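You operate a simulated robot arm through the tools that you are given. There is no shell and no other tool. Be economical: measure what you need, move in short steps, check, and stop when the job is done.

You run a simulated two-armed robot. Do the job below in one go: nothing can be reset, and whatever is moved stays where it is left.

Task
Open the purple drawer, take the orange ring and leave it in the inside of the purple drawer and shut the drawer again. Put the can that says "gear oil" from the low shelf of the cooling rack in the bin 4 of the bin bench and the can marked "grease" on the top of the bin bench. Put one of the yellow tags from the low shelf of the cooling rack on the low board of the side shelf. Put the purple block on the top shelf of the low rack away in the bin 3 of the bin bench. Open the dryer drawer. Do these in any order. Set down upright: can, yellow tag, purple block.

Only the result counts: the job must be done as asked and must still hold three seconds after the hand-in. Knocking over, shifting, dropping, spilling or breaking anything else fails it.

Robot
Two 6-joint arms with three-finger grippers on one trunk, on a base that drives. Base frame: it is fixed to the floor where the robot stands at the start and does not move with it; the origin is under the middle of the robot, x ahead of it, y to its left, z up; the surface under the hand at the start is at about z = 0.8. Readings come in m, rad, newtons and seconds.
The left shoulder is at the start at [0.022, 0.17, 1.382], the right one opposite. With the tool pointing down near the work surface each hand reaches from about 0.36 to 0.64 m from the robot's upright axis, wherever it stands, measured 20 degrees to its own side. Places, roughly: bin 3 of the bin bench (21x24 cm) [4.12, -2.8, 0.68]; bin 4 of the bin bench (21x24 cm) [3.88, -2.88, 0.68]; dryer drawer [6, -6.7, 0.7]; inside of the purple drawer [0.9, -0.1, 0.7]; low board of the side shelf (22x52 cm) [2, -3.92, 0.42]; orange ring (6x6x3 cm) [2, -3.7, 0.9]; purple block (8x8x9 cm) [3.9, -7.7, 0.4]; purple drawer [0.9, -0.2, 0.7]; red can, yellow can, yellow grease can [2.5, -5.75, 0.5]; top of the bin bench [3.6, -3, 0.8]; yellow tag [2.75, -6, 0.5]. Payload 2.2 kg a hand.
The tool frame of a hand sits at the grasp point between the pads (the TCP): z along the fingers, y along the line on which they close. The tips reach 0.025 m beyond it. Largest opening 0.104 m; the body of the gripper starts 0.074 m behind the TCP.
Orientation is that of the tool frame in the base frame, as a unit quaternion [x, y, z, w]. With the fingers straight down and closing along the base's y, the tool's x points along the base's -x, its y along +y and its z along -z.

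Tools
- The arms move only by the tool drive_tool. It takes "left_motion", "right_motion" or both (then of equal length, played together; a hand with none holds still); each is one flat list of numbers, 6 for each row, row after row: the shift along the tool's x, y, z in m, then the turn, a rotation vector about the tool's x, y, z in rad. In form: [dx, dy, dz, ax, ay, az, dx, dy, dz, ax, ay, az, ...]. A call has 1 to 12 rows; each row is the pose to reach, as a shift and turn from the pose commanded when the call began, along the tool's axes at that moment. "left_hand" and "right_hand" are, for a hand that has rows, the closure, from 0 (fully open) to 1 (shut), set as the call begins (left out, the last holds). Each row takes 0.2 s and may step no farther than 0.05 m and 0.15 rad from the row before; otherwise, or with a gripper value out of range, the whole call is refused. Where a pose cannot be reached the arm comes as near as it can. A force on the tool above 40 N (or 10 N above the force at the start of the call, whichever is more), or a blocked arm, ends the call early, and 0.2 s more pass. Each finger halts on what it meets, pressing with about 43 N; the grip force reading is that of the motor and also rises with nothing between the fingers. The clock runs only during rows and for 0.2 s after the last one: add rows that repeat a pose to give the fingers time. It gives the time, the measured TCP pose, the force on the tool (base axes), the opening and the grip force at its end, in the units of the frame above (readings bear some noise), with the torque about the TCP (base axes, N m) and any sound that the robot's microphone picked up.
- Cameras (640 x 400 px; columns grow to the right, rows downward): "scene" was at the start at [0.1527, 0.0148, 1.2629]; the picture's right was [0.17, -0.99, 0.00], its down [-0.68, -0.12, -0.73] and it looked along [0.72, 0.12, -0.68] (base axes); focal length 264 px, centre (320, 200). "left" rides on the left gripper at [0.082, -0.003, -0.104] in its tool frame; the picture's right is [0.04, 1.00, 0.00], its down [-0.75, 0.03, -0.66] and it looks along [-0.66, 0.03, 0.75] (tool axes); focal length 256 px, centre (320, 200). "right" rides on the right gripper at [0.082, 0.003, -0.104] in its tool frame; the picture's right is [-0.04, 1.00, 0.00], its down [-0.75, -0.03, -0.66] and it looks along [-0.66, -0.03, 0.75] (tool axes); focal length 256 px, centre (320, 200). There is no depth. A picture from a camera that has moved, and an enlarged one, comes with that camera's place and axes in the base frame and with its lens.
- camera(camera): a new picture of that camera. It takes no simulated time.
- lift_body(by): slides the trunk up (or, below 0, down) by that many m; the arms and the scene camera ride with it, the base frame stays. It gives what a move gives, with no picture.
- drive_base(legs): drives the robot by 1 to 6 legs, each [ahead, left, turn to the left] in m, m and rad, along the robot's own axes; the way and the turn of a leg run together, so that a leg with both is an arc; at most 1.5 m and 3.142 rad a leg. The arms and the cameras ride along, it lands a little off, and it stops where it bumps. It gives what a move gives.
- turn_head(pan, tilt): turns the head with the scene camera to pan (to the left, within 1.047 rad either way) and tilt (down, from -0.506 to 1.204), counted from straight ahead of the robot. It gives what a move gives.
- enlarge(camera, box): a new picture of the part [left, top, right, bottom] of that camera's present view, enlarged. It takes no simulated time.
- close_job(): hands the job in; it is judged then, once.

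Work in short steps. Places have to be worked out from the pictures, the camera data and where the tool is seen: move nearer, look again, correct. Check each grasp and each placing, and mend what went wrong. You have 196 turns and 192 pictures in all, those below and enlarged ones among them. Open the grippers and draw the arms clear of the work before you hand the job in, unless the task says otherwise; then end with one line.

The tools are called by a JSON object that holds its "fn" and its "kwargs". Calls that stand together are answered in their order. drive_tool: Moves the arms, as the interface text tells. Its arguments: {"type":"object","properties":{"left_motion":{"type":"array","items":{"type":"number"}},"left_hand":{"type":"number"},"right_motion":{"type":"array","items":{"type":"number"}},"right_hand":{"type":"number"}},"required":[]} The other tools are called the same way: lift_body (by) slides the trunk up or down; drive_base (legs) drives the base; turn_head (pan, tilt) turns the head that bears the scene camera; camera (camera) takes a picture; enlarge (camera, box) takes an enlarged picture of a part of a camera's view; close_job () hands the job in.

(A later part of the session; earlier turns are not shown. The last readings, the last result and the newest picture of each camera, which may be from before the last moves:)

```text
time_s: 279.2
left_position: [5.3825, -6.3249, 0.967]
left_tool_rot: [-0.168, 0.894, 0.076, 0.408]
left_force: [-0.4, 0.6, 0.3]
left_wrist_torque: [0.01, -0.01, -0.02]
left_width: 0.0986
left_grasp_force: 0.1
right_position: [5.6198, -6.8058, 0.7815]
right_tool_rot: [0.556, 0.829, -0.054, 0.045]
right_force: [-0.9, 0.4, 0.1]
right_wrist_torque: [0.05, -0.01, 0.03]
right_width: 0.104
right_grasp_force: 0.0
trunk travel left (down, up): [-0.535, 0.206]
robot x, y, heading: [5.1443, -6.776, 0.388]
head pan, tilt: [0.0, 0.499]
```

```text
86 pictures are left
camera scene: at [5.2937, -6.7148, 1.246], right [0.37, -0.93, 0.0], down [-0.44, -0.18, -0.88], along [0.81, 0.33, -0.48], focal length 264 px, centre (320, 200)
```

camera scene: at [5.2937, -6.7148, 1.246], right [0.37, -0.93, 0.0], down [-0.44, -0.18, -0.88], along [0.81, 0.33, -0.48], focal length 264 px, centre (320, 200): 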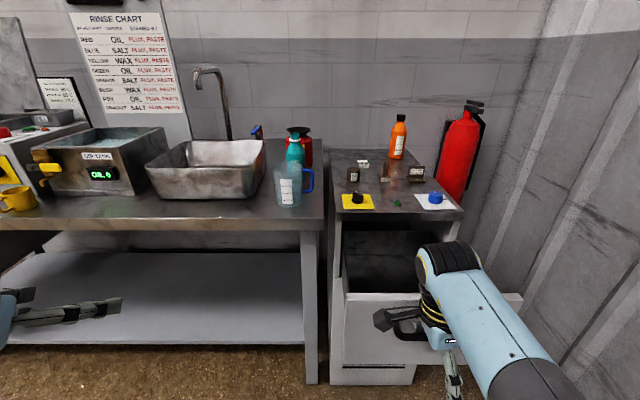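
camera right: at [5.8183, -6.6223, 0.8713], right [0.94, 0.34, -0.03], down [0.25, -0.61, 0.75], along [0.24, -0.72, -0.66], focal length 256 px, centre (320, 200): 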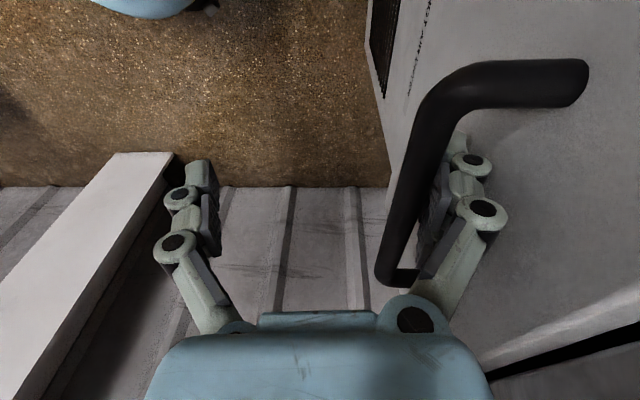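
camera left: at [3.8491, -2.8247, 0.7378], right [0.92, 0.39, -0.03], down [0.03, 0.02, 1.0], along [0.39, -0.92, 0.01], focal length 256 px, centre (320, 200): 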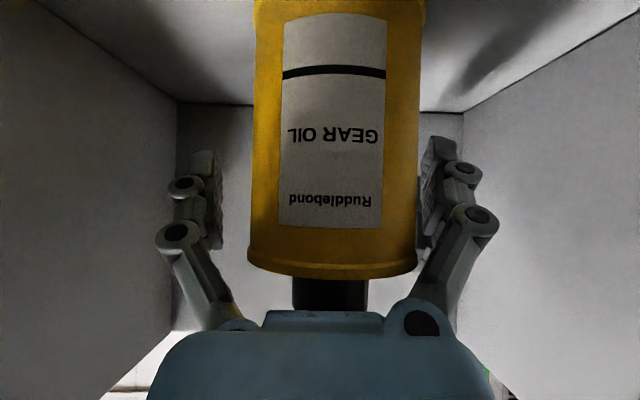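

The dryer drawer is open ~20 cm. Lift the finger out from behind the bar and back away.

{"fn": "drive_tool", "kwargs": {"right_motion": [0, 0, -0.03, 0, 0, 0, 0, 0, -0.06, 0, 0, 0, 0, 0, -0.09, 0, 0, 0, 0, 0, -0.12, 0, 0, 0, 0, 0, -0.14, 0, 0, 0, 0, 0, -0.14, 0, 0, 0]}}

{"fn": "drive_base", "kwargs": {"legs": [[-0.35, 0, 0]]}}

{"fn": "camera", "kwargs": {"camera": "scene"}}

```text
time_s: 280.8
left_position: [5.3853, -6.3252, 0.9666]
left_tool_rot: [-0.167, 0.895, 0.075, 0.407]
left_force: [-0.4, -0.3, -0.5]
left_wrist_torque: [0.0, 0.0, -0.01]
left_width: 0.0988
left_grasp_force: 0.0
right_position: [5.6297, -6.8318, 0.907]
right_tool_rot: [0.563, 0.819, -0.086, 0.074]
right_force: [-0.8, 0.4, -0.4]
right_wrist_torque: [0.0, 0.0, 0.04]
right_width: 0.104
right_grasp_force: 0.2
trunk travel left (down, up): [-0.535, 0.206]
robot x, y, heading: [5.1464, -6.7747, 0.382]
head pan, tilt: [0.0, 0.499]
stopped in row 6 (right hand): the arm was blocked; the commanded pose is now the measured one
```

```text
time_s: 283.0
left_position: [5.0614, -6.4535, 0.9671]
left_tool_rot: [-0.169, 0.894, 0.076, 0.407]
left_force: [-0.9, 0.1, -0.5]
left_wrist_torque: [-0.03, -0.01, -0.02]
left_width: 0.099
left_grasp_force: 0.1
right_position: [5.3072, -6.9605, 0.9066]
right_tool_rot: [0.562, 0.819, -0.087, 0.075]
right_force: [-0.3, -0.2, 0.0]
right_wrist_torque: [-0.01, -0.03, -0.05]
right_width: 0.104
right_grasp_force: 0.0
trunk travel left (down, up): [-0.535, 0.206]
robot x, y, heading: [4.8235, -6.903, 0.382]
head pan, tilt: [0.0, 0.499]
```

```text
85 pictures are left
camera scene: at [4.9737, -6.8441, 1.2459], right [0.38, -0.93, 0.0], down [-0.44, -0.18, -0.88], along [0.81, 0.33, -0.48], focal length 264 px, centre (320, 200)
```

scene: 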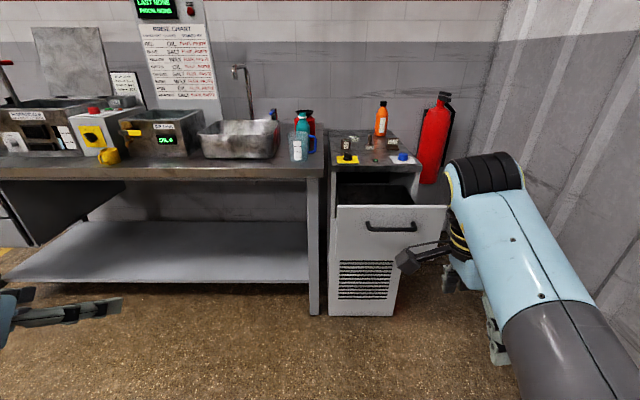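

Dryer drawer is open and clear. Go to the low rack: reverse to about (4.0,-6.9) and turn to face it.

{"fn": "drive_base", "kwargs": {"legs": [[-0.75, 0.35, 0], [0, 0, -1.75]]}}

{"fn": "turn_head", "kwargs": {"pan": 0.0, "tilt": 0.75}}

{"fn": "camera", "kwargs": {"camera": "scene"}}

```text
time_s: 291.6
left_position: [4.3987, -7.1736, 0.9663]
left_tool_rot: [0.574, 0.707, -0.262, 0.321]
left_force: [0.2, -0.4, 0.0]
left_wrist_torque: [-0.02, 0.0, 0.0]
left_width: 0.0987
left_grasp_force: 0.1
right_position: [3.8587, -7.33, 0.907]
right_tool_rot: [0.988, 0.099, -0.113, -0.018]
right_force: [0.7, 1.0, 0.5]
right_wrist_torque: [0.0, 0.02, 0.0]
right_width: 0.104
right_grasp_force: 0.1
trunk travel left (down, up): [-0.535, 0.206]
robot x, y, heading: [3.9928, -6.8622, -1.354]
head pan, tilt: [0.0, 0.499]
```

```text
time_s: 292.4
left_position: [4.3986, -7.1727, 0.9671]
left_tool_rot: [0.574, 0.707, -0.262, 0.32]
left_force: [0.0, -0.4, -0.1]
left_wrist_torque: [0.01, 0.02, -0.01]
left_width: 0.099
left_grasp_force: 0.0
right_position: [3.8581, -7.3316, 0.9074]
right_tool_rot: [0.988, 0.1, -0.114, -0.017]
right_force: [0.4, 0.4, 0.7]
right_wrist_torque: [-0.02, 0.0, -0.02]
right_width: 0.1042
right_grasp_force: 0.1
trunk travel left (down, up): [-0.535, 0.206]
robot x, y, heading: [3.9904, -6.8675, -1.352]
head pan, tilt: [0.0, 0.75]
```

```text
84 pictures are left
camera scene: at [4.0262, -7.0114, 1.2239], right [-0.98, -0.22, 0.0], down [-0.15, 0.67, -0.73], along [0.16, -0.71, -0.68], focal length 264 px, centre (320, 200)
```

scene: 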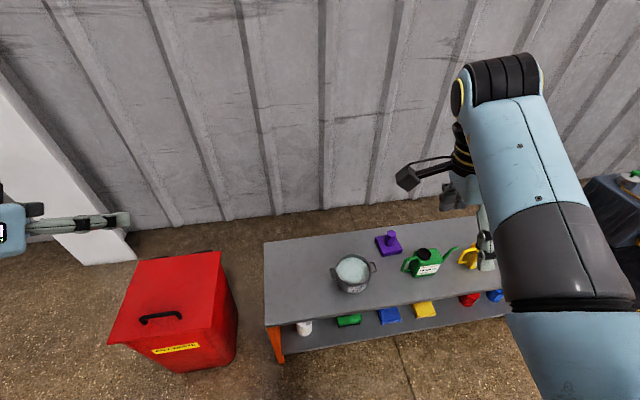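

{"fn": "enlarge", "kwargs": {"camera": "scene", "box": [300, 200, 480, 320]}}

{"fn": "camera", "kwargs": {"camera": "right"}}

```text
3.33 times, centred on (390, 260) of scene
camera zoom: at [4.0262, -7.0114, 1.2239], right [-0.98, -0.22, 0.0], down [-0.15, 0.67, -0.73], along [0.16, -0.71, -0.68], focal length 881 px, centre (87, 0)
```

zoom: 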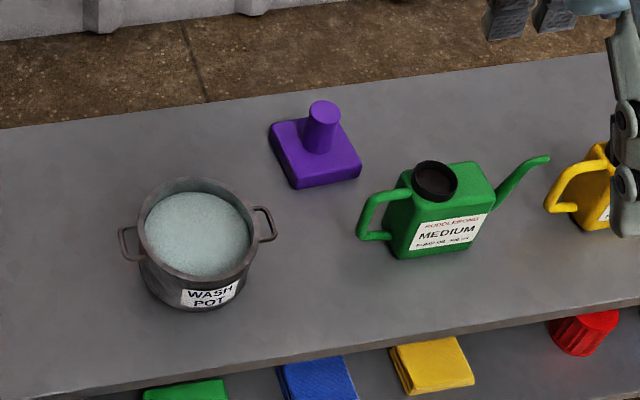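

```text
82 pictures are left
camera right: at [3.9612, -7.3199, 0.991], right [0.16, -0.99, -0.05], down [-0.58, -0.13, 0.81], along [-0.8, -0.1, -0.59], focal length 256 px, centre (320, 200)
```

right: 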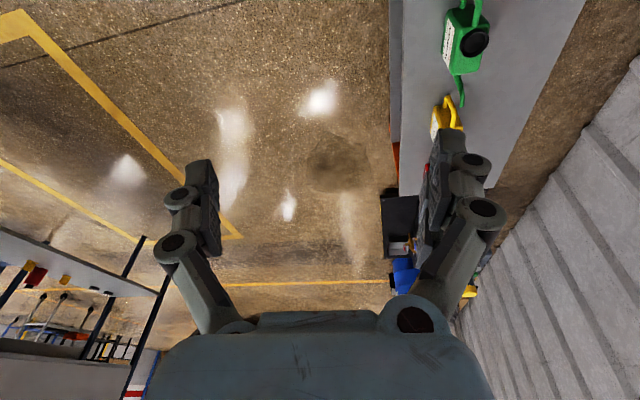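

The purple block is a slab with a knob; its knob is at ≈(3.91,-7.667), top z≈0.49. I'll take it with the left hand pointing down, and first roll the right hand back to normal.

{"fn": "drive_tool", "kwargs": {"left_motion": [0, 0, 0, 0, 0.14, 0, 0, 0, 0, 0, 0.28, 0, 0, 0, 0, 0, 0.42, 0, 0, 0, 0, 0, 0.56, 0, 0, 0, 0, 0, 0.7, 0, 0, 0, 0, 0, 0.84, 0, 0, 0, 0, 0, 0.84, 0, 0, 0, 0, 0, 0.84, 0, 0, 0, 0, 0, 0.84, 0, 0, 0, 0, 0, 0.84, 0, 0, 0, 0, 0, 0.84, 0], "right_motion": [0, 0, 0, -0.02, 0.012, -0.143, 0, 0, 0, -0.04, 0.023, -0.287, 0, 0, 0, -0.06, 0.035, -0.43, 0, 0, 0, -0.081, 0.047, -0.574, 0, 0, 0, -0.101, 0.059, -0.718, 0, 0, 0, -0.121, 0.07, -0.861, 0, 0, 0, -0.141, 0.082, -1.005, 0, 0, 0, -0.161, 0.094, -1.148, 0, 0, 0, -0.182, 0.106, -1.292, 0, 0, 0, -0.202, 0.117, -1.436, 0, 0, 0, -0.222, 0.129, -1.579]}}

{"fn": "drive_tool", "kwargs": {"right_motion": [0, 0, 0, 0, -0.14, 0, 0, 0, -0.02, 0, -0.28, 0, 0, 0, -0.05, 0, -0.42, 0, 0, 0, -0.08, 0, -0.56, 0, 0, 0, -0.11, 0, -0.7, 0, 0, 0, -0.14, 0, -0.84, 0, 0, 0, -0.14, 0, -0.84, 0]}}

{"fn": "camera", "kwargs": {"camera": "scene"}}

```text
time_s: 295.0
left_position: [4.4175, -7.1653, 0.9423]
left_tool_rot: [0.632, 0.775, -0.007, 0.006]
left_force: [0.3, -0.1, 1.1]
left_wrist_torque: [0.01, -0.03, 0.03]
left_width: 0.0989
left_grasp_force: 0.1
left hand out of reach, approached as far as the arm can: row 6, 7, 8, 9, 10, 11
right_position: [3.8825, -7.3203, 0.891]
right_tool_rot: [0.699, 0.714, -0.038, -0.031]
right_force: [0.3, -0.1, -0.4]
right_wrist_torque: [-0.02, 0.02, 0.0]
right_width: 0.1039
right_grasp_force: 0.1
right hand out of reach, approached as far as the arm can: row 6, 7, 8, 9, 10, 11
trunk travel left (down, up): [-0.535, 0.206]
robot x, y, heading: [3.9946, -6.855, -1.355]
head pan, tilt: [0.0, 0.75]
stopped in row 11 (right hand): the arm was blocked; the commanded pose is now the measured one
```

```text
time_s: 296.6
left_position: [4.4175, -7.1661, 0.9411]
left_tool_rot: [0.631, 0.776, -0.008, 0.006]
left_force: [0.6, 0.0, 0.2]
left_wrist_torque: [-0.02, -0.03, -0.04]
left_width: 0.0987
left_grasp_force: 0.0
right_position: [3.8276, -7.3728, 0.9633]
right_tool_rot: [0.63, 0.656, -0.32, 0.265]
right_force: [-0.1, -0.1, 0.6]
right_wrist_torque: [0.03, -0.01, 0.0]
right_width: 0.1042
right_grasp_force: 0.0
right hand out of reach, approached as far as the arm can: row 1, 2, 3, 4, 5, 6, 7
trunk travel left (down, up): [-0.535, 0.206]
robot x, y, heading: [3.9964, -6.857, -1.354]
head pan, tilt: [0.0, 0.75]
```

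```text
81 pictures are left
camera scene: at [4.026, -7.0115, 1.2238], right [-0.98, -0.22, 0.0], down [-0.15, 0.67, -0.73], along [0.16, -0.71, -0.68], focal length 264 px, centre (320, 200)
```

scene: 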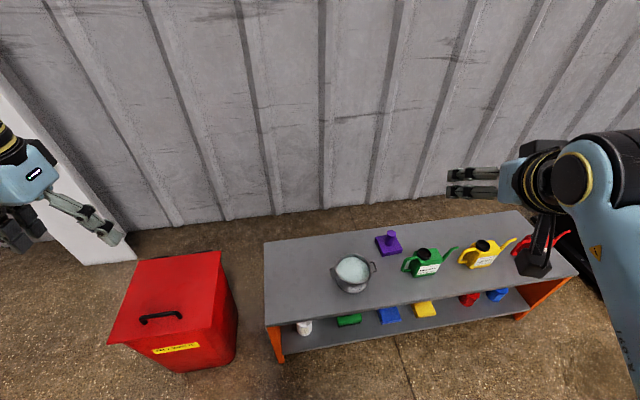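

Both hands reset. Raise/retract the right hand, then shift right and a bit forward so the block is in front of the left hand.

{"fn": "drive_tool", "kwargs": {"right_motion": [-0.016, 0, -0.038, 0, 0, 0, -0.033, 0, -0.076, 0, 0, 0, -0.05, 0, -0.114, 0, 0, 0, -0.065, 0, -0.152, 0, 0, 0]}}

{"fn": "drive_base", "kwargs": {"legs": [[0, -0.58, 0], [0.15, 0, 0]]}}

{"fn": "lift_body", "kwargs": {"by": -0.2}}

{"fn": "turn_head", "kwargs": {"pan": 0.25, "tilt": 0.8}}

{"fn": "camera", "kwargs": {"camera": "scene"}}

{"fn": "camera", "kwargs": {"camera": "left"}}

```text
time_s: 297.6
left_position: [4.4166, -7.1653, 0.9418]
left_tool_rot: [0.631, 0.775, -0.008, 0.006]
left_force: [-0.2, 0.7, 0.5]
left_wrist_torque: [0.0, 0.01, 0.02]
left_width: 0.0985
left_grasp_force: 0.0
right_position: [3.7909, -7.3192, 1.0714]
right_tool_rot: [0.654, 0.627, -0.333, 0.261]
right_force: [-0.5, -0.5, 0.1]
right_wrist_torque: [0.01, 0.0, -0.01]
right_width: 0.104
right_grasp_force: 0.2
right hand out of reach, approached as far as the arm can: row 1, 2, 3, 4
trunk travel left (down, up): [-0.535, 0.206]
robot x, y, heading: [3.9927, -6.8633, -1.354]
head pan, tilt: [0.0, 0.75]
```

```text
time_s: 301.9
left_position: [3.861, -7.4472, 0.9411]
left_tool_rot: [0.64, 0.769, -0.008, 0.005]
left_force: [0.6, 0.2, 0.1]
left_wrist_torque: [0.04, 0.0, -0.01]
left_width: 0.0989
left_grasp_force: 0.1
right_position: [3.2302, -7.588, 1.072]
right_tool_rot: [0.661, 0.62, -0.335, 0.257]
right_force: [-0.1, -0.8, -0.2]
right_wrist_torque: [-0.02, 0.03, -0.01]
right_width: 0.1039
right_grasp_force: 0.0
trunk travel left (down, up): [-0.535, 0.206]
robot x, y, heading: [3.4412, -7.1304, -1.374]
head pan, tilt: [0.0, 0.75]
```

```text
time_s: 304.1
left_position: [3.8617, -7.4479, 0.7415]
left_tool_rot: [0.64, 0.768, -0.008, 0.006]
left_force: [0.5, -1.0, -0.3]
left_wrist_torque: [0.02, 0.01, -0.01]
left_width: 0.0988
left_grasp_force: 0.0
right_position: [3.2313, -7.5865, 0.8415]
right_tool_rot: [0.668, 0.634, -0.317, 0.228]
right_force: [0.6, -0.1, 0.2]
right_wrist_torque: [0.01, -0.02, 0.0]
right_width: 0.1039
right_grasp_force: 0.1
trunk travel left (down, up): [-0.335, 0.406]
robot x, y, heading: [3.4459, -7.1326, -1.377]
head pan, tilt: [0.0, 0.75]
```

```text
time_s: 304.9
left_position: [3.8615, -7.4478, 0.742]
left_tool_rot: [0.639, 0.769, -0.008, 0.005]
left_force: [0.2, -0.3, -0.9]
left_wrist_torque: [0.0, 0.03, -0.02]
left_width: 0.0989
left_grasp_force: 0.0
right_position: [3.2304, -7.586, 0.8421]
right_tool_rot: [0.667, 0.633, -0.318, 0.229]
right_force: [-0.1, 0.2, 0.0]
right_wrist_torque: [-0.01, 0.02, 0.0]
right_width: 0.1039
right_grasp_force: 0.0
trunk travel left (down, up): [-0.335, 0.406]
robot x, y, heading: [3.4443, -7.1345, -1.376]
head pan, tilt: [0.25, 0.799]
```

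```text
80 pictures are left
camera scene: at [3.4932, -7.282, 1.0149], right [-0.9, -0.43, 0.0], down [-0.31, 0.65, -0.7], along [0.3, -0.63, -0.72], focal length 264 px, centre (320, 200)
```

scene: 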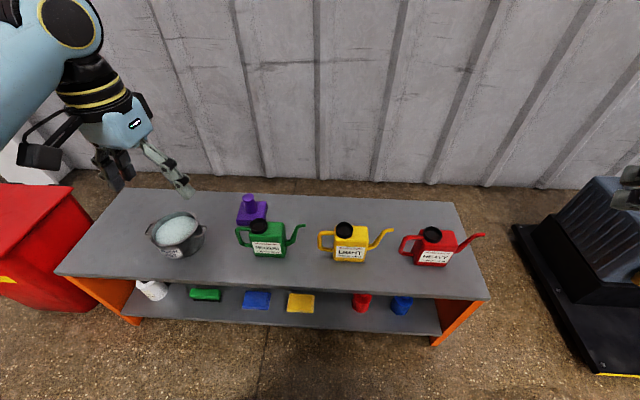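

```text
79 pictures are left
camera left: at [3.8421, -7.3656, 0.8443], right [0.98, 0.22, -0.01], down [0.17, -0.72, 0.67], along [0.14, -0.65, -0.74], focal length 256 px, centre (320, 200)
```

left: 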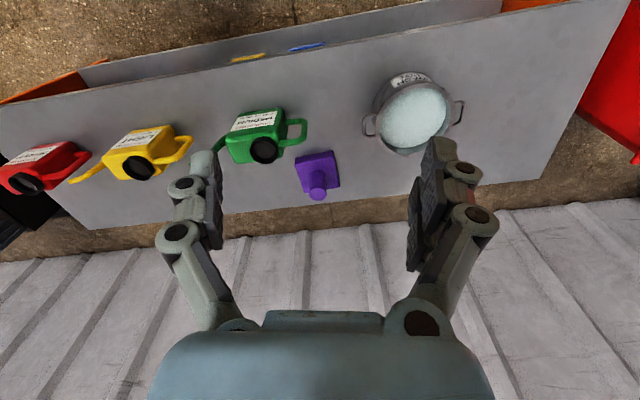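

Knob top triangulated at (3.90,-7.667,0.483). Narrow the left fingers, reach over it, then lower the trunk.

{"fn": "drive_tool", "kwargs": {"left_motion": [-0.044, 0, 0, 0, 0, 0, -0.088, 0, 0, 0, 0, 0, -0.132, 0, 0.02, 0, 0, 0, -0.177, -0.001, 0.05, 0, 0, 0, -0.222, -0.002, 0.07, 0, 0, 0, -0.222, -0.002, 0.07, 0, 0, 0], "left_hand": 0.33}}

{"fn": "lift_body", "kwargs": {"by": -0.15}}

{"fn": "camera", "kwargs": {"camera": "left"}}

{"fn": "camera", "kwargs": {"camera": "scene"}}

```text
refused: row 4 steps farther than a row can; nothing moved
```

```text
time_s: 306.6
left_position: [3.8614, -7.4462, 0.5927]
left_tool_rot: [0.64, 0.768, -0.007, 0.007]
left_force: [0.3, 0.2, 0.2]
left_wrist_torque: [-0.02, -0.01, 0.01]
left_width: 0.0988
left_grasp_force: 0.1
right_position: [3.2297, -7.577, 0.6453]
right_tool_rot: [0.677, 0.655, -0.285, 0.177]
right_force: [0.7, 0.0, 0.8]
right_wrist_torque: [0.0, 0.03, 0.0]
right_width: 0.104
right_grasp_force: 0.1
trunk travel left (down, up): [-0.185, 0.556]
robot x, y, heading: [3.4436, -7.1311, -1.374]
head pan, tilt: [0.25, 0.799]
```

```text
78 pictures are left
camera left: at [3.842, -7.3656, 0.6946], right [0.98, 0.22, -0.01], down [0.17, -0.72, 0.67], along [0.14, -0.66, -0.74], focal length 256 px, centre (320, 200)
```

left: 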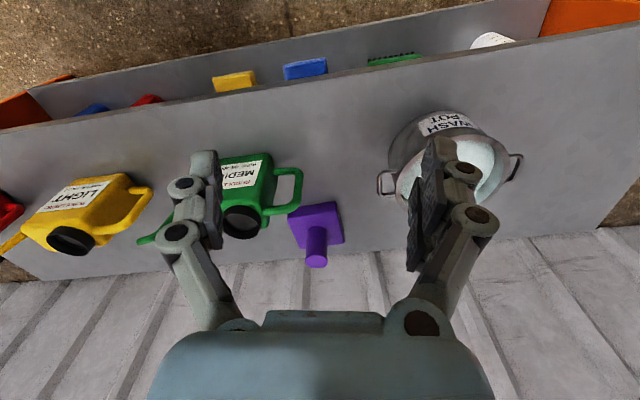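

```text
77 pictures are left
camera scene: at [3.4951, -7.2915, 0.8595], right [-0.9, -0.43, 0.0], down [-0.31, 0.65, -0.7], along [0.3, -0.63, -0.72], focal length 264 px, centre (320, 200)
```

scene: 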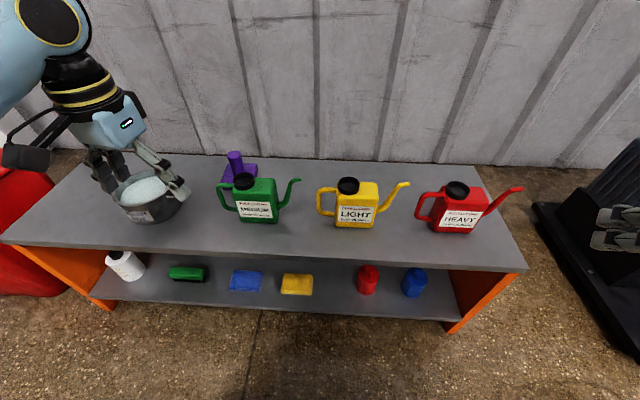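

Row size slip; the trunk lowered first, no contact. Now reach forward over the knob at this height.

{"fn": "drive_tool", "kwargs": {"left_motion": [-0.045, 0, 0, 0, 0, 0, -0.09, -0.001, 0, 0, 0, 0, -0.135, -0.0015, 0, 0, 0, 0, -0.18, -0.002, 0, 0, 0, 0, -0.224, -0.0025, 0, 0, 0, 0, -0.224, -0.0025, 0, 0, 0, 0], "left_hand": 0.33}}

{"fn": "camera", "kwargs": {"camera": "left"}}

{"fn": "camera", "kwargs": {"camera": "scene"}}

```text
time_s: 308.0
left_position: [3.9015, -7.6678, 0.5957]
left_tool_rot: [0.641, 0.768, -0.008, 0.006]
left_force: [-0.8, 0.1, -0.9]
left_wrist_torque: [0.02, -0.01, -0.03]
left_width: 0.0697
left_grasp_force: 0.0
left hand out of reach, approached as far as the arm can: row 2
right_position: [3.2292, -7.5787, 0.6446]
right_tool_rot: [0.677, 0.655, -0.285, 0.176]
right_force: [-0.6, 0.1, -0.5]
right_wrist_torque: [-0.03, -0.03, 0.03]
right_width: 0.1042
right_grasp_force: 0.1
trunk travel left (down, up): [-0.185, 0.556]
robot x, y, heading: [3.4411, -7.1313, -1.375]
head pan, tilt: [0.25, 0.799]
```

```text
76 pictures are left
camera left: at [3.8824, -7.5869, 0.6969], right [0.98, 0.22, 0.0], down [0.17, -0.72, 0.67], along [0.14, -0.65, -0.74], focal length 256 px, centre (320, 200)
```

left: 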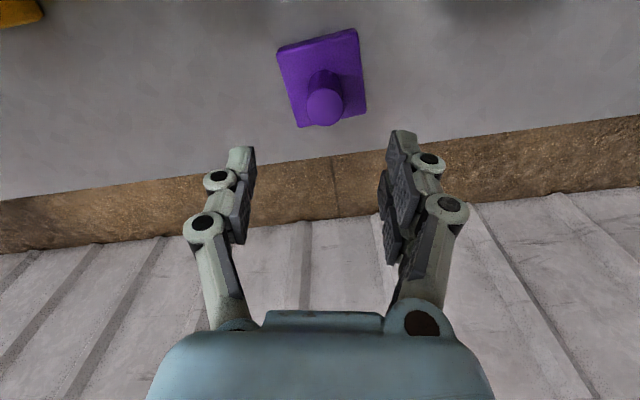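

```text
75 pictures are left
camera scene: at [3.4951, -7.2918, 0.8593], right [-0.9, -0.43, 0.0], down [-0.31, 0.65, -0.7], along [0.3, -0.63, -0.72], focal length 264 px, centre (320, 200)
```

scene: 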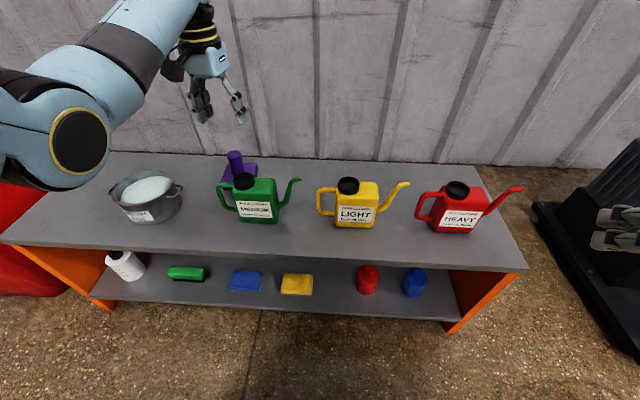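

Aligned over the knob. Lower 13 cm and grip it.

{"fn": "drive_tool", "kwargs": {"left_motion": [0, 0, 0.043, 0, 0, 0, 0, 0, 0.085, 0, 0, 0, 0, 0, 0.127, 0, 0, 0, 0, 0, 0.127, 0, 0, 0]}}

{"fn": "camera", "kwargs": {"camera": "left"}}

{"fn": "camera", "kwargs": {"camera": "scene"}}

```text
time_s: 309.0
left_position: [3.8992, -7.6701, 0.4664]
left_tool_rot: [0.641, 0.767, -0.008, 0.004]
left_force: [0.5, 0.8, -0.3]
left_wrist_torque: [0.01, -0.01, 0.0]
left_width: 0.0698
left_grasp_force: 0.0
right_position: [3.23, -7.577, 0.6463]
right_tool_rot: [0.677, 0.655, -0.285, 0.176]
right_force: [1.1, 0.1, -0.6]
right_wrist_torque: [-0.01, -0.01, 0.03]
right_width: 0.1037
right_grasp_force: 0.1
trunk travel left (down, up): [-0.185, 0.556]
robot x, y, heading: [3.4441, -7.1304, -1.371]
head pan, tilt: [0.25, 0.799]
```

```text
74 pictures are left
camera left: at [3.8814, -7.5885, 0.5687], right [0.98, 0.22, -0.01], down [0.17, -0.72, 0.67], along [0.14, -0.65, -0.74], focal length 256 px, centre (320, 200)
```

left: 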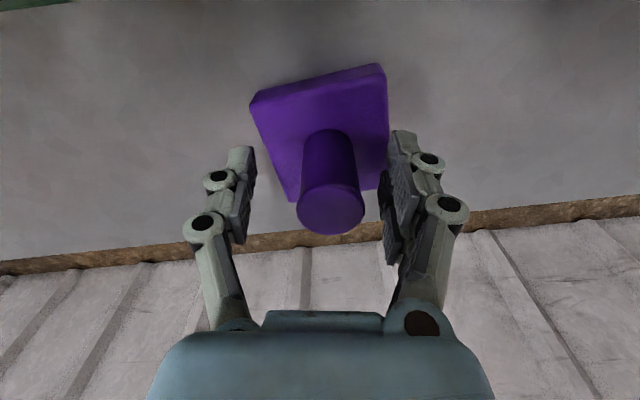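

```text
73 pictures are left
camera scene: at [3.4952, -7.2918, 0.8594], right [-0.9, -0.43, 0.0], down [-0.31, 0.65, -0.7], along [0.3, -0.63, -0.72], focal length 264 px, centre (320, 200)
```

scene: 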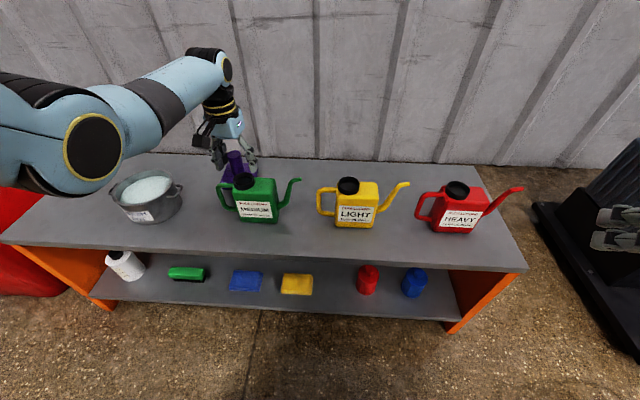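

The knob is between the pads. Close and lift.

{"fn": "drive_tool", "kwargs": {"left_motion": [0, 0, 0, 0, 0, 0, 0, 0, 0, 0, 0, 0, 0, 0, 0, 0, 0, 0, 0, 0, 0, 0, 0, 0], "left_hand": 1.0}}

{"fn": "drive_tool", "kwargs": {"left_motion": [0, 0, -0.04, 0, 0, 0, 0, 0, -0.08, 0, 0, 0, 0, 0, -0.12, 0, 0, 0, 0, 0, -0.15, 0, 0, 0, 0, 0, -0.15, 0, 0, 0]}}

{"fn": "camera", "kwargs": {"camera": "left"}}

```text
time_s: 310.0
left_position: [3.9006, -7.6698, 0.4677]
left_tool_rot: [0.64, 0.769, -0.006, 0.005]
left_force: [4.5, 1.3, 1.0]
left_wrist_torque: [-0.08, -0.37, 0.08]
left_width: 0.0329
left_grasp_force: 42.8
right_position: [3.2294, -7.5782, 0.6445]
right_tool_rot: [0.676, 0.656, -0.284, 0.177]
right_force: [0.4, -0.2, 0.2]
right_wrist_torque: [-0.01, -0.02, -0.01]
right_width: 0.1041
right_grasp_force: 0.0
trunk travel left (down, up): [-0.185, 0.556]
robot x, y, heading: [3.4438, -7.1341, -1.372]
head pan, tilt: [0.25, 0.799]
```

```text
time_s: 311.2
left_position: [3.8989, -7.668, 0.6161]
left_tool_rot: [0.639, 0.769, -0.007, 0.005]
left_force: [-0.3, -0.7, -11.5]
left_wrist_torque: [0.04, -0.01, 0.04]
left_width: 0.0328
left_grasp_force: 43.0
right_position: [3.2292, -7.5772, 0.6446]
right_tool_rot: [0.677, 0.655, -0.285, 0.176]
right_force: [0.1, 0.6, 0.9]
right_wrist_torque: [0.0, 0.01, 0.01]
right_width: 0.1039
right_grasp_force: 0.0
trunk travel left (down, up): [-0.185, 0.556]
robot x, y, heading: [3.4399, -7.1333, -1.373]
head pan, tilt: [0.25, 0.799]
```

```text
72 pictures are left
camera left: at [3.8801, -7.5866, 0.7183], right [0.98, 0.22, -0.01], down [0.17, -0.72, 0.67], along [0.14, -0.65, -0.74], focal length 256 px, centre (320, 200)
```

left: 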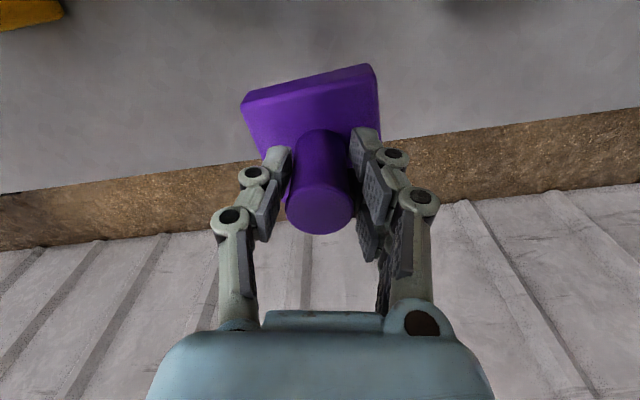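

Block held (11.5 N). Raise the trunk, back away from the low rack and drive up to the front of the cooling rack again.

{"fn": "lift_body", "kwargs": {"by": 0.3}}

{"fn": "drive_base", "kwargs": {"legs": [[-0.35, 0, 0], [0, 0.62, 0], [-1.3, 0, 0], [-0.5, 0, 0], [0, 0, 0.206]]}}

{"fn": "turn_head", "kwargs": {"pan": -0.3, "tilt": 0.6}}

{"fn": "camera", "kwargs": {"camera": "scene"}}

```text
time_s: 314.2
left_position: [3.901, -7.6682, 0.9196]
left_tool_rot: [0.64, 0.768, -0.007, 0.004]
left_force: [0.4, 0.1, -11.8]
left_wrist_torque: [0.06, -0.01, -0.02]
left_width: 0.0329
left_grasp_force: 43.0
right_position: [3.2289, -7.5776, 0.9461]
right_tool_rot: [0.677, 0.655, -0.285, 0.177]
right_force: [0.1, -0.1, -0.1]
right_wrist_torque: [0.0, -0.02, 0.0]
right_width: 0.1038
right_grasp_force: 0.0
trunk travel left (down, up): [-0.485, 0.256]
robot x, y, heading: [3.4419, -7.1369, -1.373]
head pan, tilt: [0.25, 0.799]
```

```text
time_s: 329.1
left_position: [4.1875, -5.3136, 0.9183]
left_tool_rot: [0.571, 0.821, -0.007, 0.005]
left_force: [0.5, -0.2, -11.3]
left_wrist_torque: [0.05, 0.04, -0.04]
left_width: 0.0328
left_grasp_force: 43.2
right_position: [3.5123, -5.3406, 0.9451]
right_tool_rot: [0.618, 0.711, -0.268, 0.2]
right_force: [-0.8, 0.8, 0.3]
right_wrist_torque: [-0.02, 0.01, -0.01]
right_width: 0.104
right_grasp_force: 0.0
trunk travel left (down, up): [-0.485, 0.256]
robot x, y, heading: [3.6487, -4.8686, -1.198]
head pan, tilt: [0.25, 0.799]
```

```text
time_s: 330.1
left_position: [4.1876, -5.3135, 0.9182]
left_tool_rot: [0.57, 0.822, -0.007, 0.005]
left_force: [-1.2, 0.2, -11.2]
left_wrist_torque: [0.03, 0.02, -0.02]
left_width: 0.0326
left_grasp_force: 42.8
right_position: [3.5106, -5.3405, 0.9447]
right_tool_rot: [0.618, 0.711, -0.269, 0.201]
right_force: [0.1, 0.2, -0.4]
right_wrist_torque: [0.0, -0.03, 0.02]
right_width: 0.1037
right_grasp_force: 0.1
trunk travel left (down, up): [-0.485, 0.256]
robot x, y, heading: [3.6472, -4.8625, -1.202]
head pan, tilt: [-0.3, 0.6]
```

```text
71 pictures are left
camera scene: at [3.6783, -5.0212, 1.1857], right [-1.0, -0.07, 0.0], down [-0.04, 0.56, -0.82], along [0.06, -0.82, -0.57], focal length 264 px, centre (320, 200)
```

scene: 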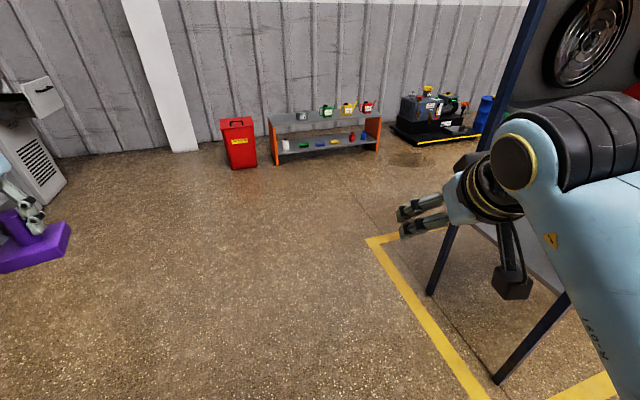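

Fix the right hand's pitch, retract the block hand, then back up a little before strafing past the post.

{"fn": "drive_tool", "kwargs": {"left_motion": [0.045, 0, 0, 0, 0, 0, 0.09, 0, 0, 0, 0, 0, 0.135, 0, 0, 0, 0, 0, 0.18, 0, 0, 0, 0, 0], "right_motion": [0, 0, 0, -0.096, -0.061, -0.037, 0, 0, 0, -0.192, -0.123, -0.073, 0, 0, 0, -0.288, -0.184, -0.11, 0, 0, 0, -0.288, -0.184, -0.11]}}

{"fn": "drive_base", "kwargs": {"legs": [[-0.22, 0, 0], [0, -0.72, 0], [0, 0, 0.034]]}}

{"fn": "lift_body", "kwargs": {"by": -0.11}}

{"fn": "turn_head", "kwargs": {"pan": -0.3, "tilt": 0.5}}

{"fn": "camera", "kwargs": {"camera": "scene"}}

```text
time_s: 331.1
left_position: [4.1352, -5.1393, 0.8974]
left_tool_rot: [0.572, 0.82, -0.009, 0.006]
left_force: [-0.4, 0.6, -10.2]
left_wrist_torque: [0.04, 0.02, 0.0]
left_width: 0.0328
left_grasp_force: 42.8
left hand out of reach, approached as far as the arm can: row 3, 4
right_position: [3.5336, -5.3371, 0.9183]
right_tool_rot: [0.594, 0.7, -0.287, 0.274]
right_force: [-0.7, 0.6, -0.9]
right_wrist_torque: [-0.01, 0.03, -0.02]
right_width: 0.1038
right_grasp_force: 0.0
right hand out of reach, approached as far as the arm can: row 1, 2, 3, 4
trunk travel left (down, up): [-0.485, 0.256]
robot x, y, heading: [3.6438, -4.8614, -1.201]
head pan, tilt: [-0.3, 0.6]
```

```text
time_s: 336.7
left_position: [3.3833, -5.182, 0.8972]
left_tool_rot: [0.565, 0.825, -0.009, 0.007]
left_force: [-0.1, 0.0, -10.7]
left_wrist_torque: [0.06, 0.03, 0.02]
left_width: 0.0326
left_grasp_force: 43.2
right_position: [2.7853, -5.385, 0.9178]
right_tool_rot: [0.59, 0.704, -0.284, 0.274]
right_force: [0.3, -1.2, -0.3]
right_wrist_torque: [-0.03, 0.01, 0.0]
right_width: 0.104
right_grasp_force: 0.1
trunk travel left (down, up): [-0.485, 0.256]
robot x, y, heading: [2.8911, -4.9103, -1.191]
head pan, tilt: [-0.3, 0.6]
```

```text
time_s: 338.1
left_position: [3.384, -5.1817, 0.7879]
left_tool_rot: [0.566, 0.824, -0.009, 0.008]
left_force: [-0.6, 0.6, -10.4]
left_wrist_torque: [0.05, 0.04, -0.02]
left_width: 0.0327
left_grasp_force: 43.3
right_position: [2.7833, -5.3874, 0.8067]
right_tool_rot: [0.59, 0.704, -0.284, 0.275]
right_force: [0.2, -0.5, -0.4]
right_wrist_torque: [-0.01, 0.0, 0.01]
right_width: 0.1039
right_grasp_force: 0.1
trunk travel left (down, up): [-0.375, 0.366]
robot x, y, heading: [2.887, -4.9136, -1.189]
head pan, tilt: [-0.3, 0.6]
```

```text
time_s: 338.8
left_position: [3.3847, -5.1813, 0.7866]
left_tool_rot: [0.565, 0.825, -0.009, 0.008]
left_force: [-0.1, 0.4, -12.5]
left_wrist_torque: [0.01, 0.0, -0.01]
left_width: 0.0326
left_grasp_force: 43.6
right_position: [2.783, -5.3869, 0.8059]
right_tool_rot: [0.59, 0.704, -0.284, 0.275]
right_force: [-0.1, 0.5, 1.0]
right_wrist_torque: [0.02, 0.0, 0.02]
right_width: 0.1037
right_grasp_force: 0.1
trunk travel left (down, up): [-0.375, 0.366]
robot x, y, heading: [2.8887, -4.912, -1.192]
head pan, tilt: [-0.3, 0.499]
```

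```text
70 pictures are left
camera scene: at [2.9251, -5.073, 1.0821], right [-1.0, -0.08, 0.0], down [-0.04, 0.48, -0.88], along [0.07, -0.87, -0.48], focal length 264 px, centre (320, 200)
```

scene: 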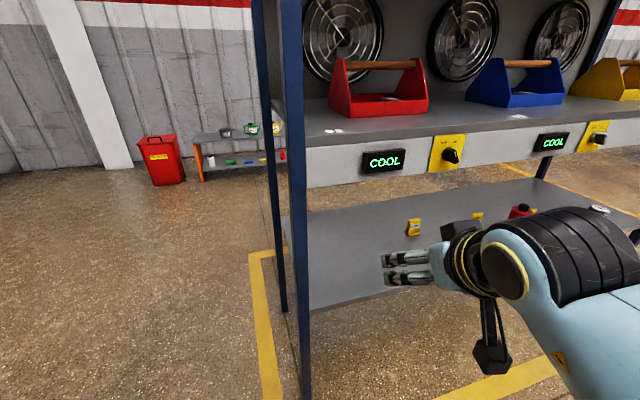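

LOW tag is at ≈(2.645,-5.895). Strafe right, then lower and partly extend the right hand in front of the shelf and look with its camera.

{"fn": "drive_base", "kwargs": {"legs": [[0.02, -0.26, 0]]}}

{"fn": "drive_tool", "kwargs": {"right_motion": [0.0158, 0.0077, 0.042, 0, 0, 0, 0.0316, 0.0155, 0.084, 0, 0, 0, 0.0475, 0.023, 0.1255, 0, 0, 0, 0.0633, 0.031, 0.167, 0, 0, 0, 0.079, 0.0387, 0.209, 0, 0, 0, 0.095, 0.0465, 0.251, 0, 0, 0, 0.095, 0.0465, 0.251, 0, 0, 0]}}

{"fn": "camera", "kwargs": {"camera": "right"}}

```text
time_s: 340.7
left_position: [3.1397, -5.3018, 0.7878]
left_tool_rot: [0.566, 0.824, -0.009, 0.007]
left_force: [-1.1, -0.8, -11.1]
left_wrist_torque: [0.01, 0.0, -0.03]
left_width: 0.0324
left_grasp_force: 43.2
right_position: [2.5404, -5.5052, 0.8065]
right_tool_rot: [0.592, 0.703, -0.284, 0.274]
right_force: [-0.3, -0.9, 0.0]
right_wrist_torque: [0.01, -0.01, 0.0]
right_width: 0.1039
right_grasp_force: 0.2
trunk travel left (down, up): [-0.375, 0.366]
robot x, y, heading: [2.6474, -5.0325, -1.19]
head pan, tilt: [-0.3, 0.499]
```

```text
time_s: 342.3
left_position: [3.1403, -5.3007, 0.7872]
left_tool_rot: [0.566, 0.824, -0.008, 0.006]
left_force: [0.6, -0.3, -11.2]
left_wrist_torque: [0.04, 0.02, -0.02]
left_width: 0.0329
left_grasp_force: 43.4
right_position: [2.5791, -5.6173, 0.562]
right_tool_rot: [0.591, 0.703, -0.284, 0.274]
right_force: [1.1, 0.3, -0.3]
right_wrist_torque: [0.02, 0.02, 0.01]
right_width: 0.1039
right_grasp_force: 0.1
trunk travel left (down, up): [-0.375, 0.366]
robot x, y, heading: [2.6497, -5.0293, -1.188]
head pan, tilt: [-0.3, 0.499]
```

```text
69 pictures are left
camera right: at [2.5657, -5.4869, 0.5747], right [0.99, 0.11, -0.05], down [0.05, -0.04, 1.0], along [0.11, -0.99, -0.04], focal length 256 px, centre (320, 200)
```

right: 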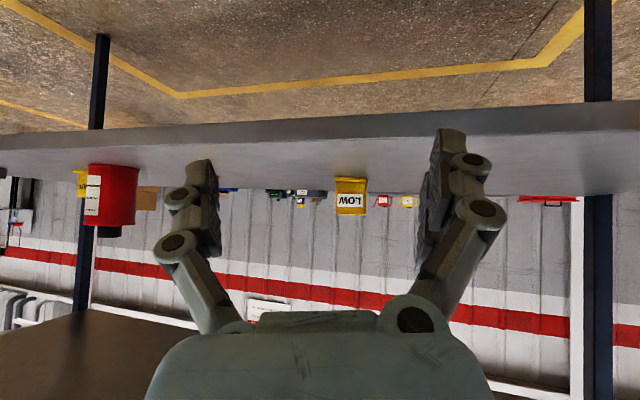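

Align the hand's yaw with the tag and drive 0.12 closer.

{"fn": "drive_tool", "kwargs": {"right_motion": [0, 0, 0, -0.094, -0.01, -0.09, 0, 0, 0, -0.188, -0.02, -0.179, 0, 0, 0, -0.188, -0.02, -0.179], "right_hand": 0.15}}

{"fn": "drive_base", "kwargs": {"legs": [[0.12, 0, 0]]}}

{"fn": "camera", "kwargs": {"camera": "right"}}

```text
time_s: 343.1
left_position: [3.1405, -5.3018, 0.7874]
left_tool_rot: [0.567, 0.824, -0.009, 0.006]
left_force: [-0.8, 0.6, -10.1]
left_wrist_torque: [0.06, 0.02, -0.03]
left_width: 0.0327
left_grasp_force: 42.8
right_position: [2.6032, -5.6093, 0.5601]
right_tool_rot: [0.522, 0.754, -0.265, 0.298]
right_force: [0.3, -0.2, -1.1]
right_wrist_torque: [0.02, -0.01, 0.04]
right_width: 0.0883
right_grasp_force: 0.1
right hand out of reach, approached as far as the arm can: row 2, 3
trunk travel left (down, up): [-0.375, 0.366]
robot x, y, heading: [2.6486, -5.0304, -1.19]
head pan, tilt: [-0.3, 0.499]
```

```text
time_s: 344.3
left_position: [3.1839, -5.412, 0.7859]
left_tool_rot: [0.568, 0.823, -0.009, 0.007]
left_force: [0.5, -1.2, -10.8]
left_wrist_torque: [0.08, 0.04, -0.04]
left_width: 0.0325
left_grasp_force: 43.0
right_position: [2.6456, -5.7199, 0.559]
right_tool_rot: [0.522, 0.755, -0.265, 0.296]
right_force: [0.5, 0.1, -0.5]
right_wrist_torque: [-0.01, 0.04, 0.05]
right_width: 0.0883
right_grasp_force: 0.1
trunk travel left (down, up): [-0.375, 0.366]
robot x, y, heading: [2.6879, -5.1408, -1.195]
head pan, tilt: [-0.3, 0.499]
```

```text
68 pictures are left
camera right: at [2.6101, -5.5952, 0.5707], right [0.96, 0.29, -0.06], down [0.07, -0.02, 1.0], along [0.29, -0.96, -0.04], focal length 256 px, centre (320, 200)
```

right: 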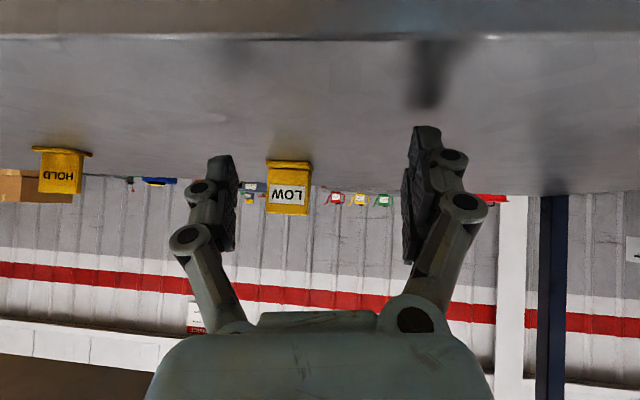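

Tag at ≈(2.660,-5.882), centre z≈0.548, 5 cm wide. Shift sideways then slide in.

{"fn": "drive_tool", "kwargs": {"right_motion": [-0.015, -0.03, 0.02, 0, 0, 0, -0.04, -0.0364, 0.05, 0, 0, 0, -0.06, -0.0364, 0.076, 0, 0, 0, -0.08, -0.0364, 0.101, 0, 0, 0, -0.0983, -0.0364, 0.1249, 0, 0, 0, -0.0983, -0.0364, 0.1249, 0, 0, 0]}}

{"fn": "camera", "kwargs": {"camera": "right"}}

```text
time_s: 345.7
left_position: [3.1852, -5.4129, 0.7869]
left_tool_rot: [0.567, 0.824, -0.009, 0.006]
left_force: [-0.1, -0.3, -9.7]
left_wrist_torque: [0.03, -0.01, 0.02]
left_width: 0.0327
left_grasp_force: 42.6
right_position: [2.6566, -5.8614, 0.5655]
right_tool_rot: [0.522, 0.754, -0.265, 0.297]
right_force: [-0.6, -0.5, 0.5]
right_wrist_torque: [0.01, 0.0, 0.0]
right_width: 0.0885
right_grasp_force: 0.0
right hand out of reach, approached as far as the arm can: row 1, 2, 3, 4, 5, 6
trunk travel left (down, up): [-0.375, 0.366]
robot x, y, heading: [2.6926, -5.1444, -1.189]
head pan, tilt: [-0.3, 0.499]
```

```text
67 pictures are left
camera right: at [2.6206, -5.7376, 0.5776], right [0.96, 0.29, -0.06], down [0.07, -0.02, 1.0], along [0.29, -0.96, -0.04], focal length 256 px, centre (320, 200)
```

right: 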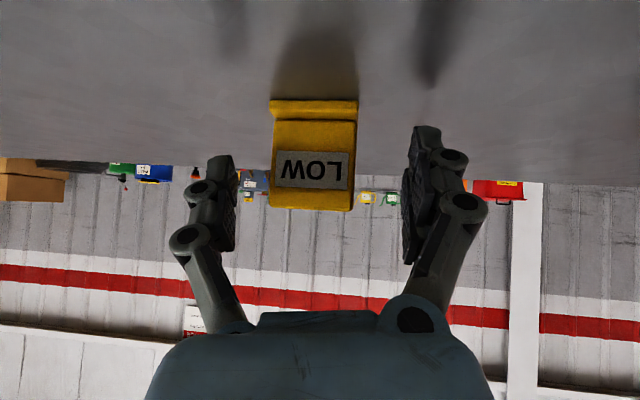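

Need ~2.5 cm further and 1.5 cm lower; use base and trunk for that, then close.

{"fn": "lift_body", "kwargs": {"by": -0.015}}

{"fn": "drive_base", "kwargs": {"legs": [[0.026, 0, 0]]}}

{"fn": "camera", "kwargs": {"camera": "right"}}

```text
time_s: 346.3
left_position: [3.1843, -5.4125, 0.7729]
left_tool_rot: [0.567, 0.823, -0.01, 0.007]
left_force: [-0.8, 0.5, -10.8]
left_wrist_torque: [0.03, -0.02, 0.0]
left_width: 0.0326
left_grasp_force: 43.4
right_position: [2.6552, -5.863, 0.5537]
right_tool_rot: [0.522, 0.754, -0.266, 0.298]
right_force: [-1.3, 4.1, 9.9]
right_wrist_torque: [0.32, -0.39, 0.33]
right_width: 0.0918
right_grasp_force: 2.2
trunk travel left (down, up): [-0.36, 0.381]
robot x, y, heading: [2.691, -5.1443, -1.198]
head pan, tilt: [-0.3, 0.499]
```

```text
time_s: 347.2
left_position: [3.1936, -5.4374, 0.7721]
left_tool_rot: [0.567, 0.824, -0.01, 0.006]
left_force: [-0.5, 0.5, -11.3]
left_wrist_torque: [0.03, 0.05, 0.02]
left_width: 0.0326
left_grasp_force: 42.4
right_position: [2.6655, -5.8857, 0.5519]
right_tool_rot: [0.522, 0.754, -0.265, 0.297]
right_force: [-0.1, 2.6, 7.1]
right_wrist_torque: [0.2, -0.3, 0.14]
right_width: 0.0926
right_grasp_force: 1.5
trunk travel left (down, up): [-0.36, 0.381]
robot x, y, heading: [2.7023, -5.1642, -1.193]
head pan, tilt: [-0.3, 0.499]
```

```text
66 pictures are left
camera right: at [2.6287, -5.7612, 0.5646], right [0.96, 0.29, -0.06], down [0.07, -0.02, 1.0], along [0.29, -0.96, -0.04], focal length 256 px, centre (320, 200)
```

right: 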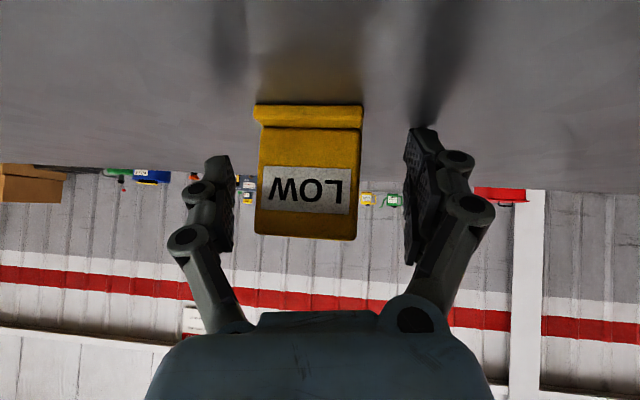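

At depth; tips brush the shelf. Lift 5 mm and close.

{"fn": "lift_body", "kwargs": {"by": 0.007}}

{"fn": "drive_tool", "kwargs": {"right_motion": [0, 0, 0, 0, 0, 0, 0, 0, 0, 0, 0, 0, 0, 0, 0, 0, 0, 0, 0, 0, 0, 0, 0, 0], "right_hand": 0.9}}

{"fn": "lift_body", "kwargs": {"by": 0.05}}

{"fn": "camera", "kwargs": {"camera": "right"}}

```text
time_s: 347.7
left_position: [3.194, -5.4381, 0.7779]
left_tool_rot: [0.567, 0.824, -0.009, 0.008]
left_force: [0.1, 0.4, -11.4]
left_wrist_torque: [0.04, 0.04, 0.05]
left_width: 0.0327
left_grasp_force: 42.5
right_position: [2.6646, -5.886, 0.5596]
right_tool_rot: [0.522, 0.754, -0.265, 0.297]
right_force: [0.3, 0.3, 0.1]
right_wrist_torque: [0.04, -0.01, 0.02]
right_width: 0.0883
right_grasp_force: 0.1
trunk travel left (down, up): [-0.367, 0.374]
robot x, y, heading: [2.6989, -5.1667, -1.192]
head pan, tilt: [-0.3, 0.499]
```

```text
time_s: 348.7
left_position: [3.1938, -5.4368, 0.7795]
left_tool_rot: [0.566, 0.824, -0.009, 0.006]
left_force: [-0.5, 0.4, -10.3]
left_wrist_torque: [0.05, 0.01, 0.01]
left_width: 0.0328
left_grasp_force: 42.7
right_position: [2.6642, -5.8865, 0.5602]
right_tool_rot: [0.522, 0.754, -0.265, 0.296]
right_force: [-0.1, -0.3, 0.7]
right_wrist_torque: [0.06, 0.01, -0.05]
right_width: 0.0449
right_grasp_force: 43.1
trunk travel left (down, up): [-0.367, 0.374]
robot x, y, heading: [2.7011, -5.1653, -1.196]
head pan, tilt: [-0.3, 0.499]
```

```text
time_s: 349.6
left_position: [3.1937, -5.437, 0.8298]
left_tool_rot: [0.567, 0.824, -0.008, 0.007]
left_force: [0.6, -0.3, -11.0]
left_wrist_torque: [0.07, 0.02, 0.0]
left_width: 0.0325
left_grasp_force: 43.1
right_position: [2.6657, -5.8878, 0.6123]
right_tool_rot: [0.523, 0.754, -0.266, 0.297]
right_force: [-0.7, 0.2, -1.1]
right_wrist_torque: [-0.02, 0.02, -0.01]
right_width: 0.0452
right_grasp_force: 42.4
trunk travel left (down, up): [-0.417, 0.324]
robot x, y, heading: [2.7039, -5.1663, -1.196]
head pan, tilt: [-0.3, 0.499]
```

```text
65 pictures are left
camera right: at [2.6292, -5.762, 0.6243], right [0.96, 0.29, -0.06], down [0.07, -0.01, 1.0], along [0.29, -0.96, -0.03], focal length 256 px, centre (320, 200)
```

right: 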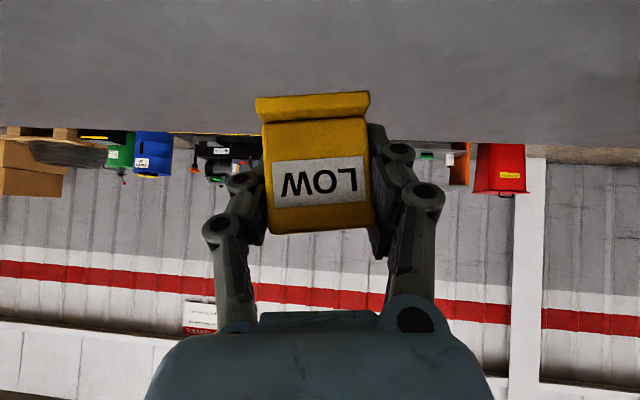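

Tag is held upright. Back out, retract the right hand.

{"fn": "drive_base", "kwargs": {"legs": [[-0.15, 0, 0]]}}

{"fn": "drive_tool", "kwargs": {"right_motion": [0.015, 0.002, -0.041, 0, 0, 0, 0.03, 0.004, -0.082, 0, 0, 0, 0.044, 0.006, -0.123, 0, 0, 0, 0.059, 0.007, -0.164, 0, 0, 0, 0.074, 0.009, -0.205, 0, 0, 0, 0.089, 0.011, -0.246, 0, 0, 0, 0.103, 0.013, -0.286, 0, 0, 0, 0.103, 0.013, -0.286, 0, 0, 0]}}

{"fn": "lift_body", "kwargs": {"by": 0.25}}

{"fn": "camera", "kwargs": {"camera": "right"}}

```text
time_s: 351.0
left_position: [3.1369, -5.2926, 0.8287]
left_tool_rot: [0.565, 0.825, -0.01, 0.008]
left_force: [0.3, 0.6, -10.2]
left_wrist_torque: [0.06, 0.01, 0.0]
left_width: 0.033
left_grasp_force: 43.2
right_position: [2.6094, -5.7444, 0.6146]
right_tool_rot: [0.521, 0.754, -0.266, 0.3]
right_force: [-0.5, 0.2, -0.2]
right_wrist_torque: [-0.01, 0.01, -0.02]
right_width: 0.0454
right_grasp_force: 42.5
trunk travel left (down, up): [-0.417, 0.324]
robot x, y, heading: [2.6447, -5.0225, -1.187]
head pan, tilt: [-0.3, 0.499]
```

```text
time_s: 352.8
left_position: [3.1389, -5.292, 0.8288]
left_tool_rot: [0.566, 0.824, -0.009, 0.006]
left_force: [0.5, 0.7, -10.6]
left_wrist_torque: [0.05, 0.05, 0.01]
left_width: 0.0325
left_grasp_force: 43.3
right_position: [2.6101, -5.7452, 0.6142]
right_tool_rot: [0.521, 0.754, -0.266, 0.299]
right_force: [0.5, -0.1, -0.1]
right_wrist_torque: [-0.03, 0.01, 0.01]
right_width: 0.0441
right_grasp_force: 42.7
right hand out of reach, approached as far as the arm can: row 1, 2, 3, 4, 5, 6, 7, 8
trunk travel left (down, up): [-0.417, 0.324]
robot x, y, heading: [2.644, -5.0276, -1.188]
head pan, tilt: [-0.3, 0.499]
```

```text
time_s: 354.2
left_position: [3.1374, -5.2942, 0.9479]
left_tool_rot: [0.564, 0.826, -0.007, 0.005]
left_force: [0.8, 1.3, -10.5]
left_wrist_torque: [0.05, 0.05, -0.01]
left_width: 0.0325
left_grasp_force: 43.3
right_position: [2.6118, -5.7529, 0.748]
right_tool_rot: [0.52, 0.751, -0.269, 0.304]
right_force: [0.0, -21.7, -18.9]
right_wrist_torque: [1.33, -0.5, 0.59]
right_width: 0.0437
right_grasp_force: 43.3
trunk travel left (down, up): [-0.538, 0.203]
robot x, y, heading: [2.6425, -5.0241, -1.186]
head pan, tilt: [-0.3, 0.499]
stopped: the force on the tool passed its limit at 177 N (the readings are from after the stop); the commanded pose is now the measured one
```

```text
64 pictures are left
camera right: at [2.5756, -5.6272, 0.7574], right [0.96, 0.29, -0.06], down [0.06, 0.0, 1.0], along [0.29, -0.96, -0.02], focal length 256 px, centre (320, 200)
```

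right: 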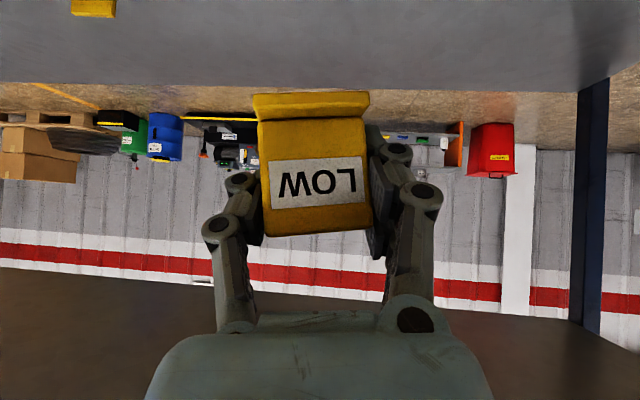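

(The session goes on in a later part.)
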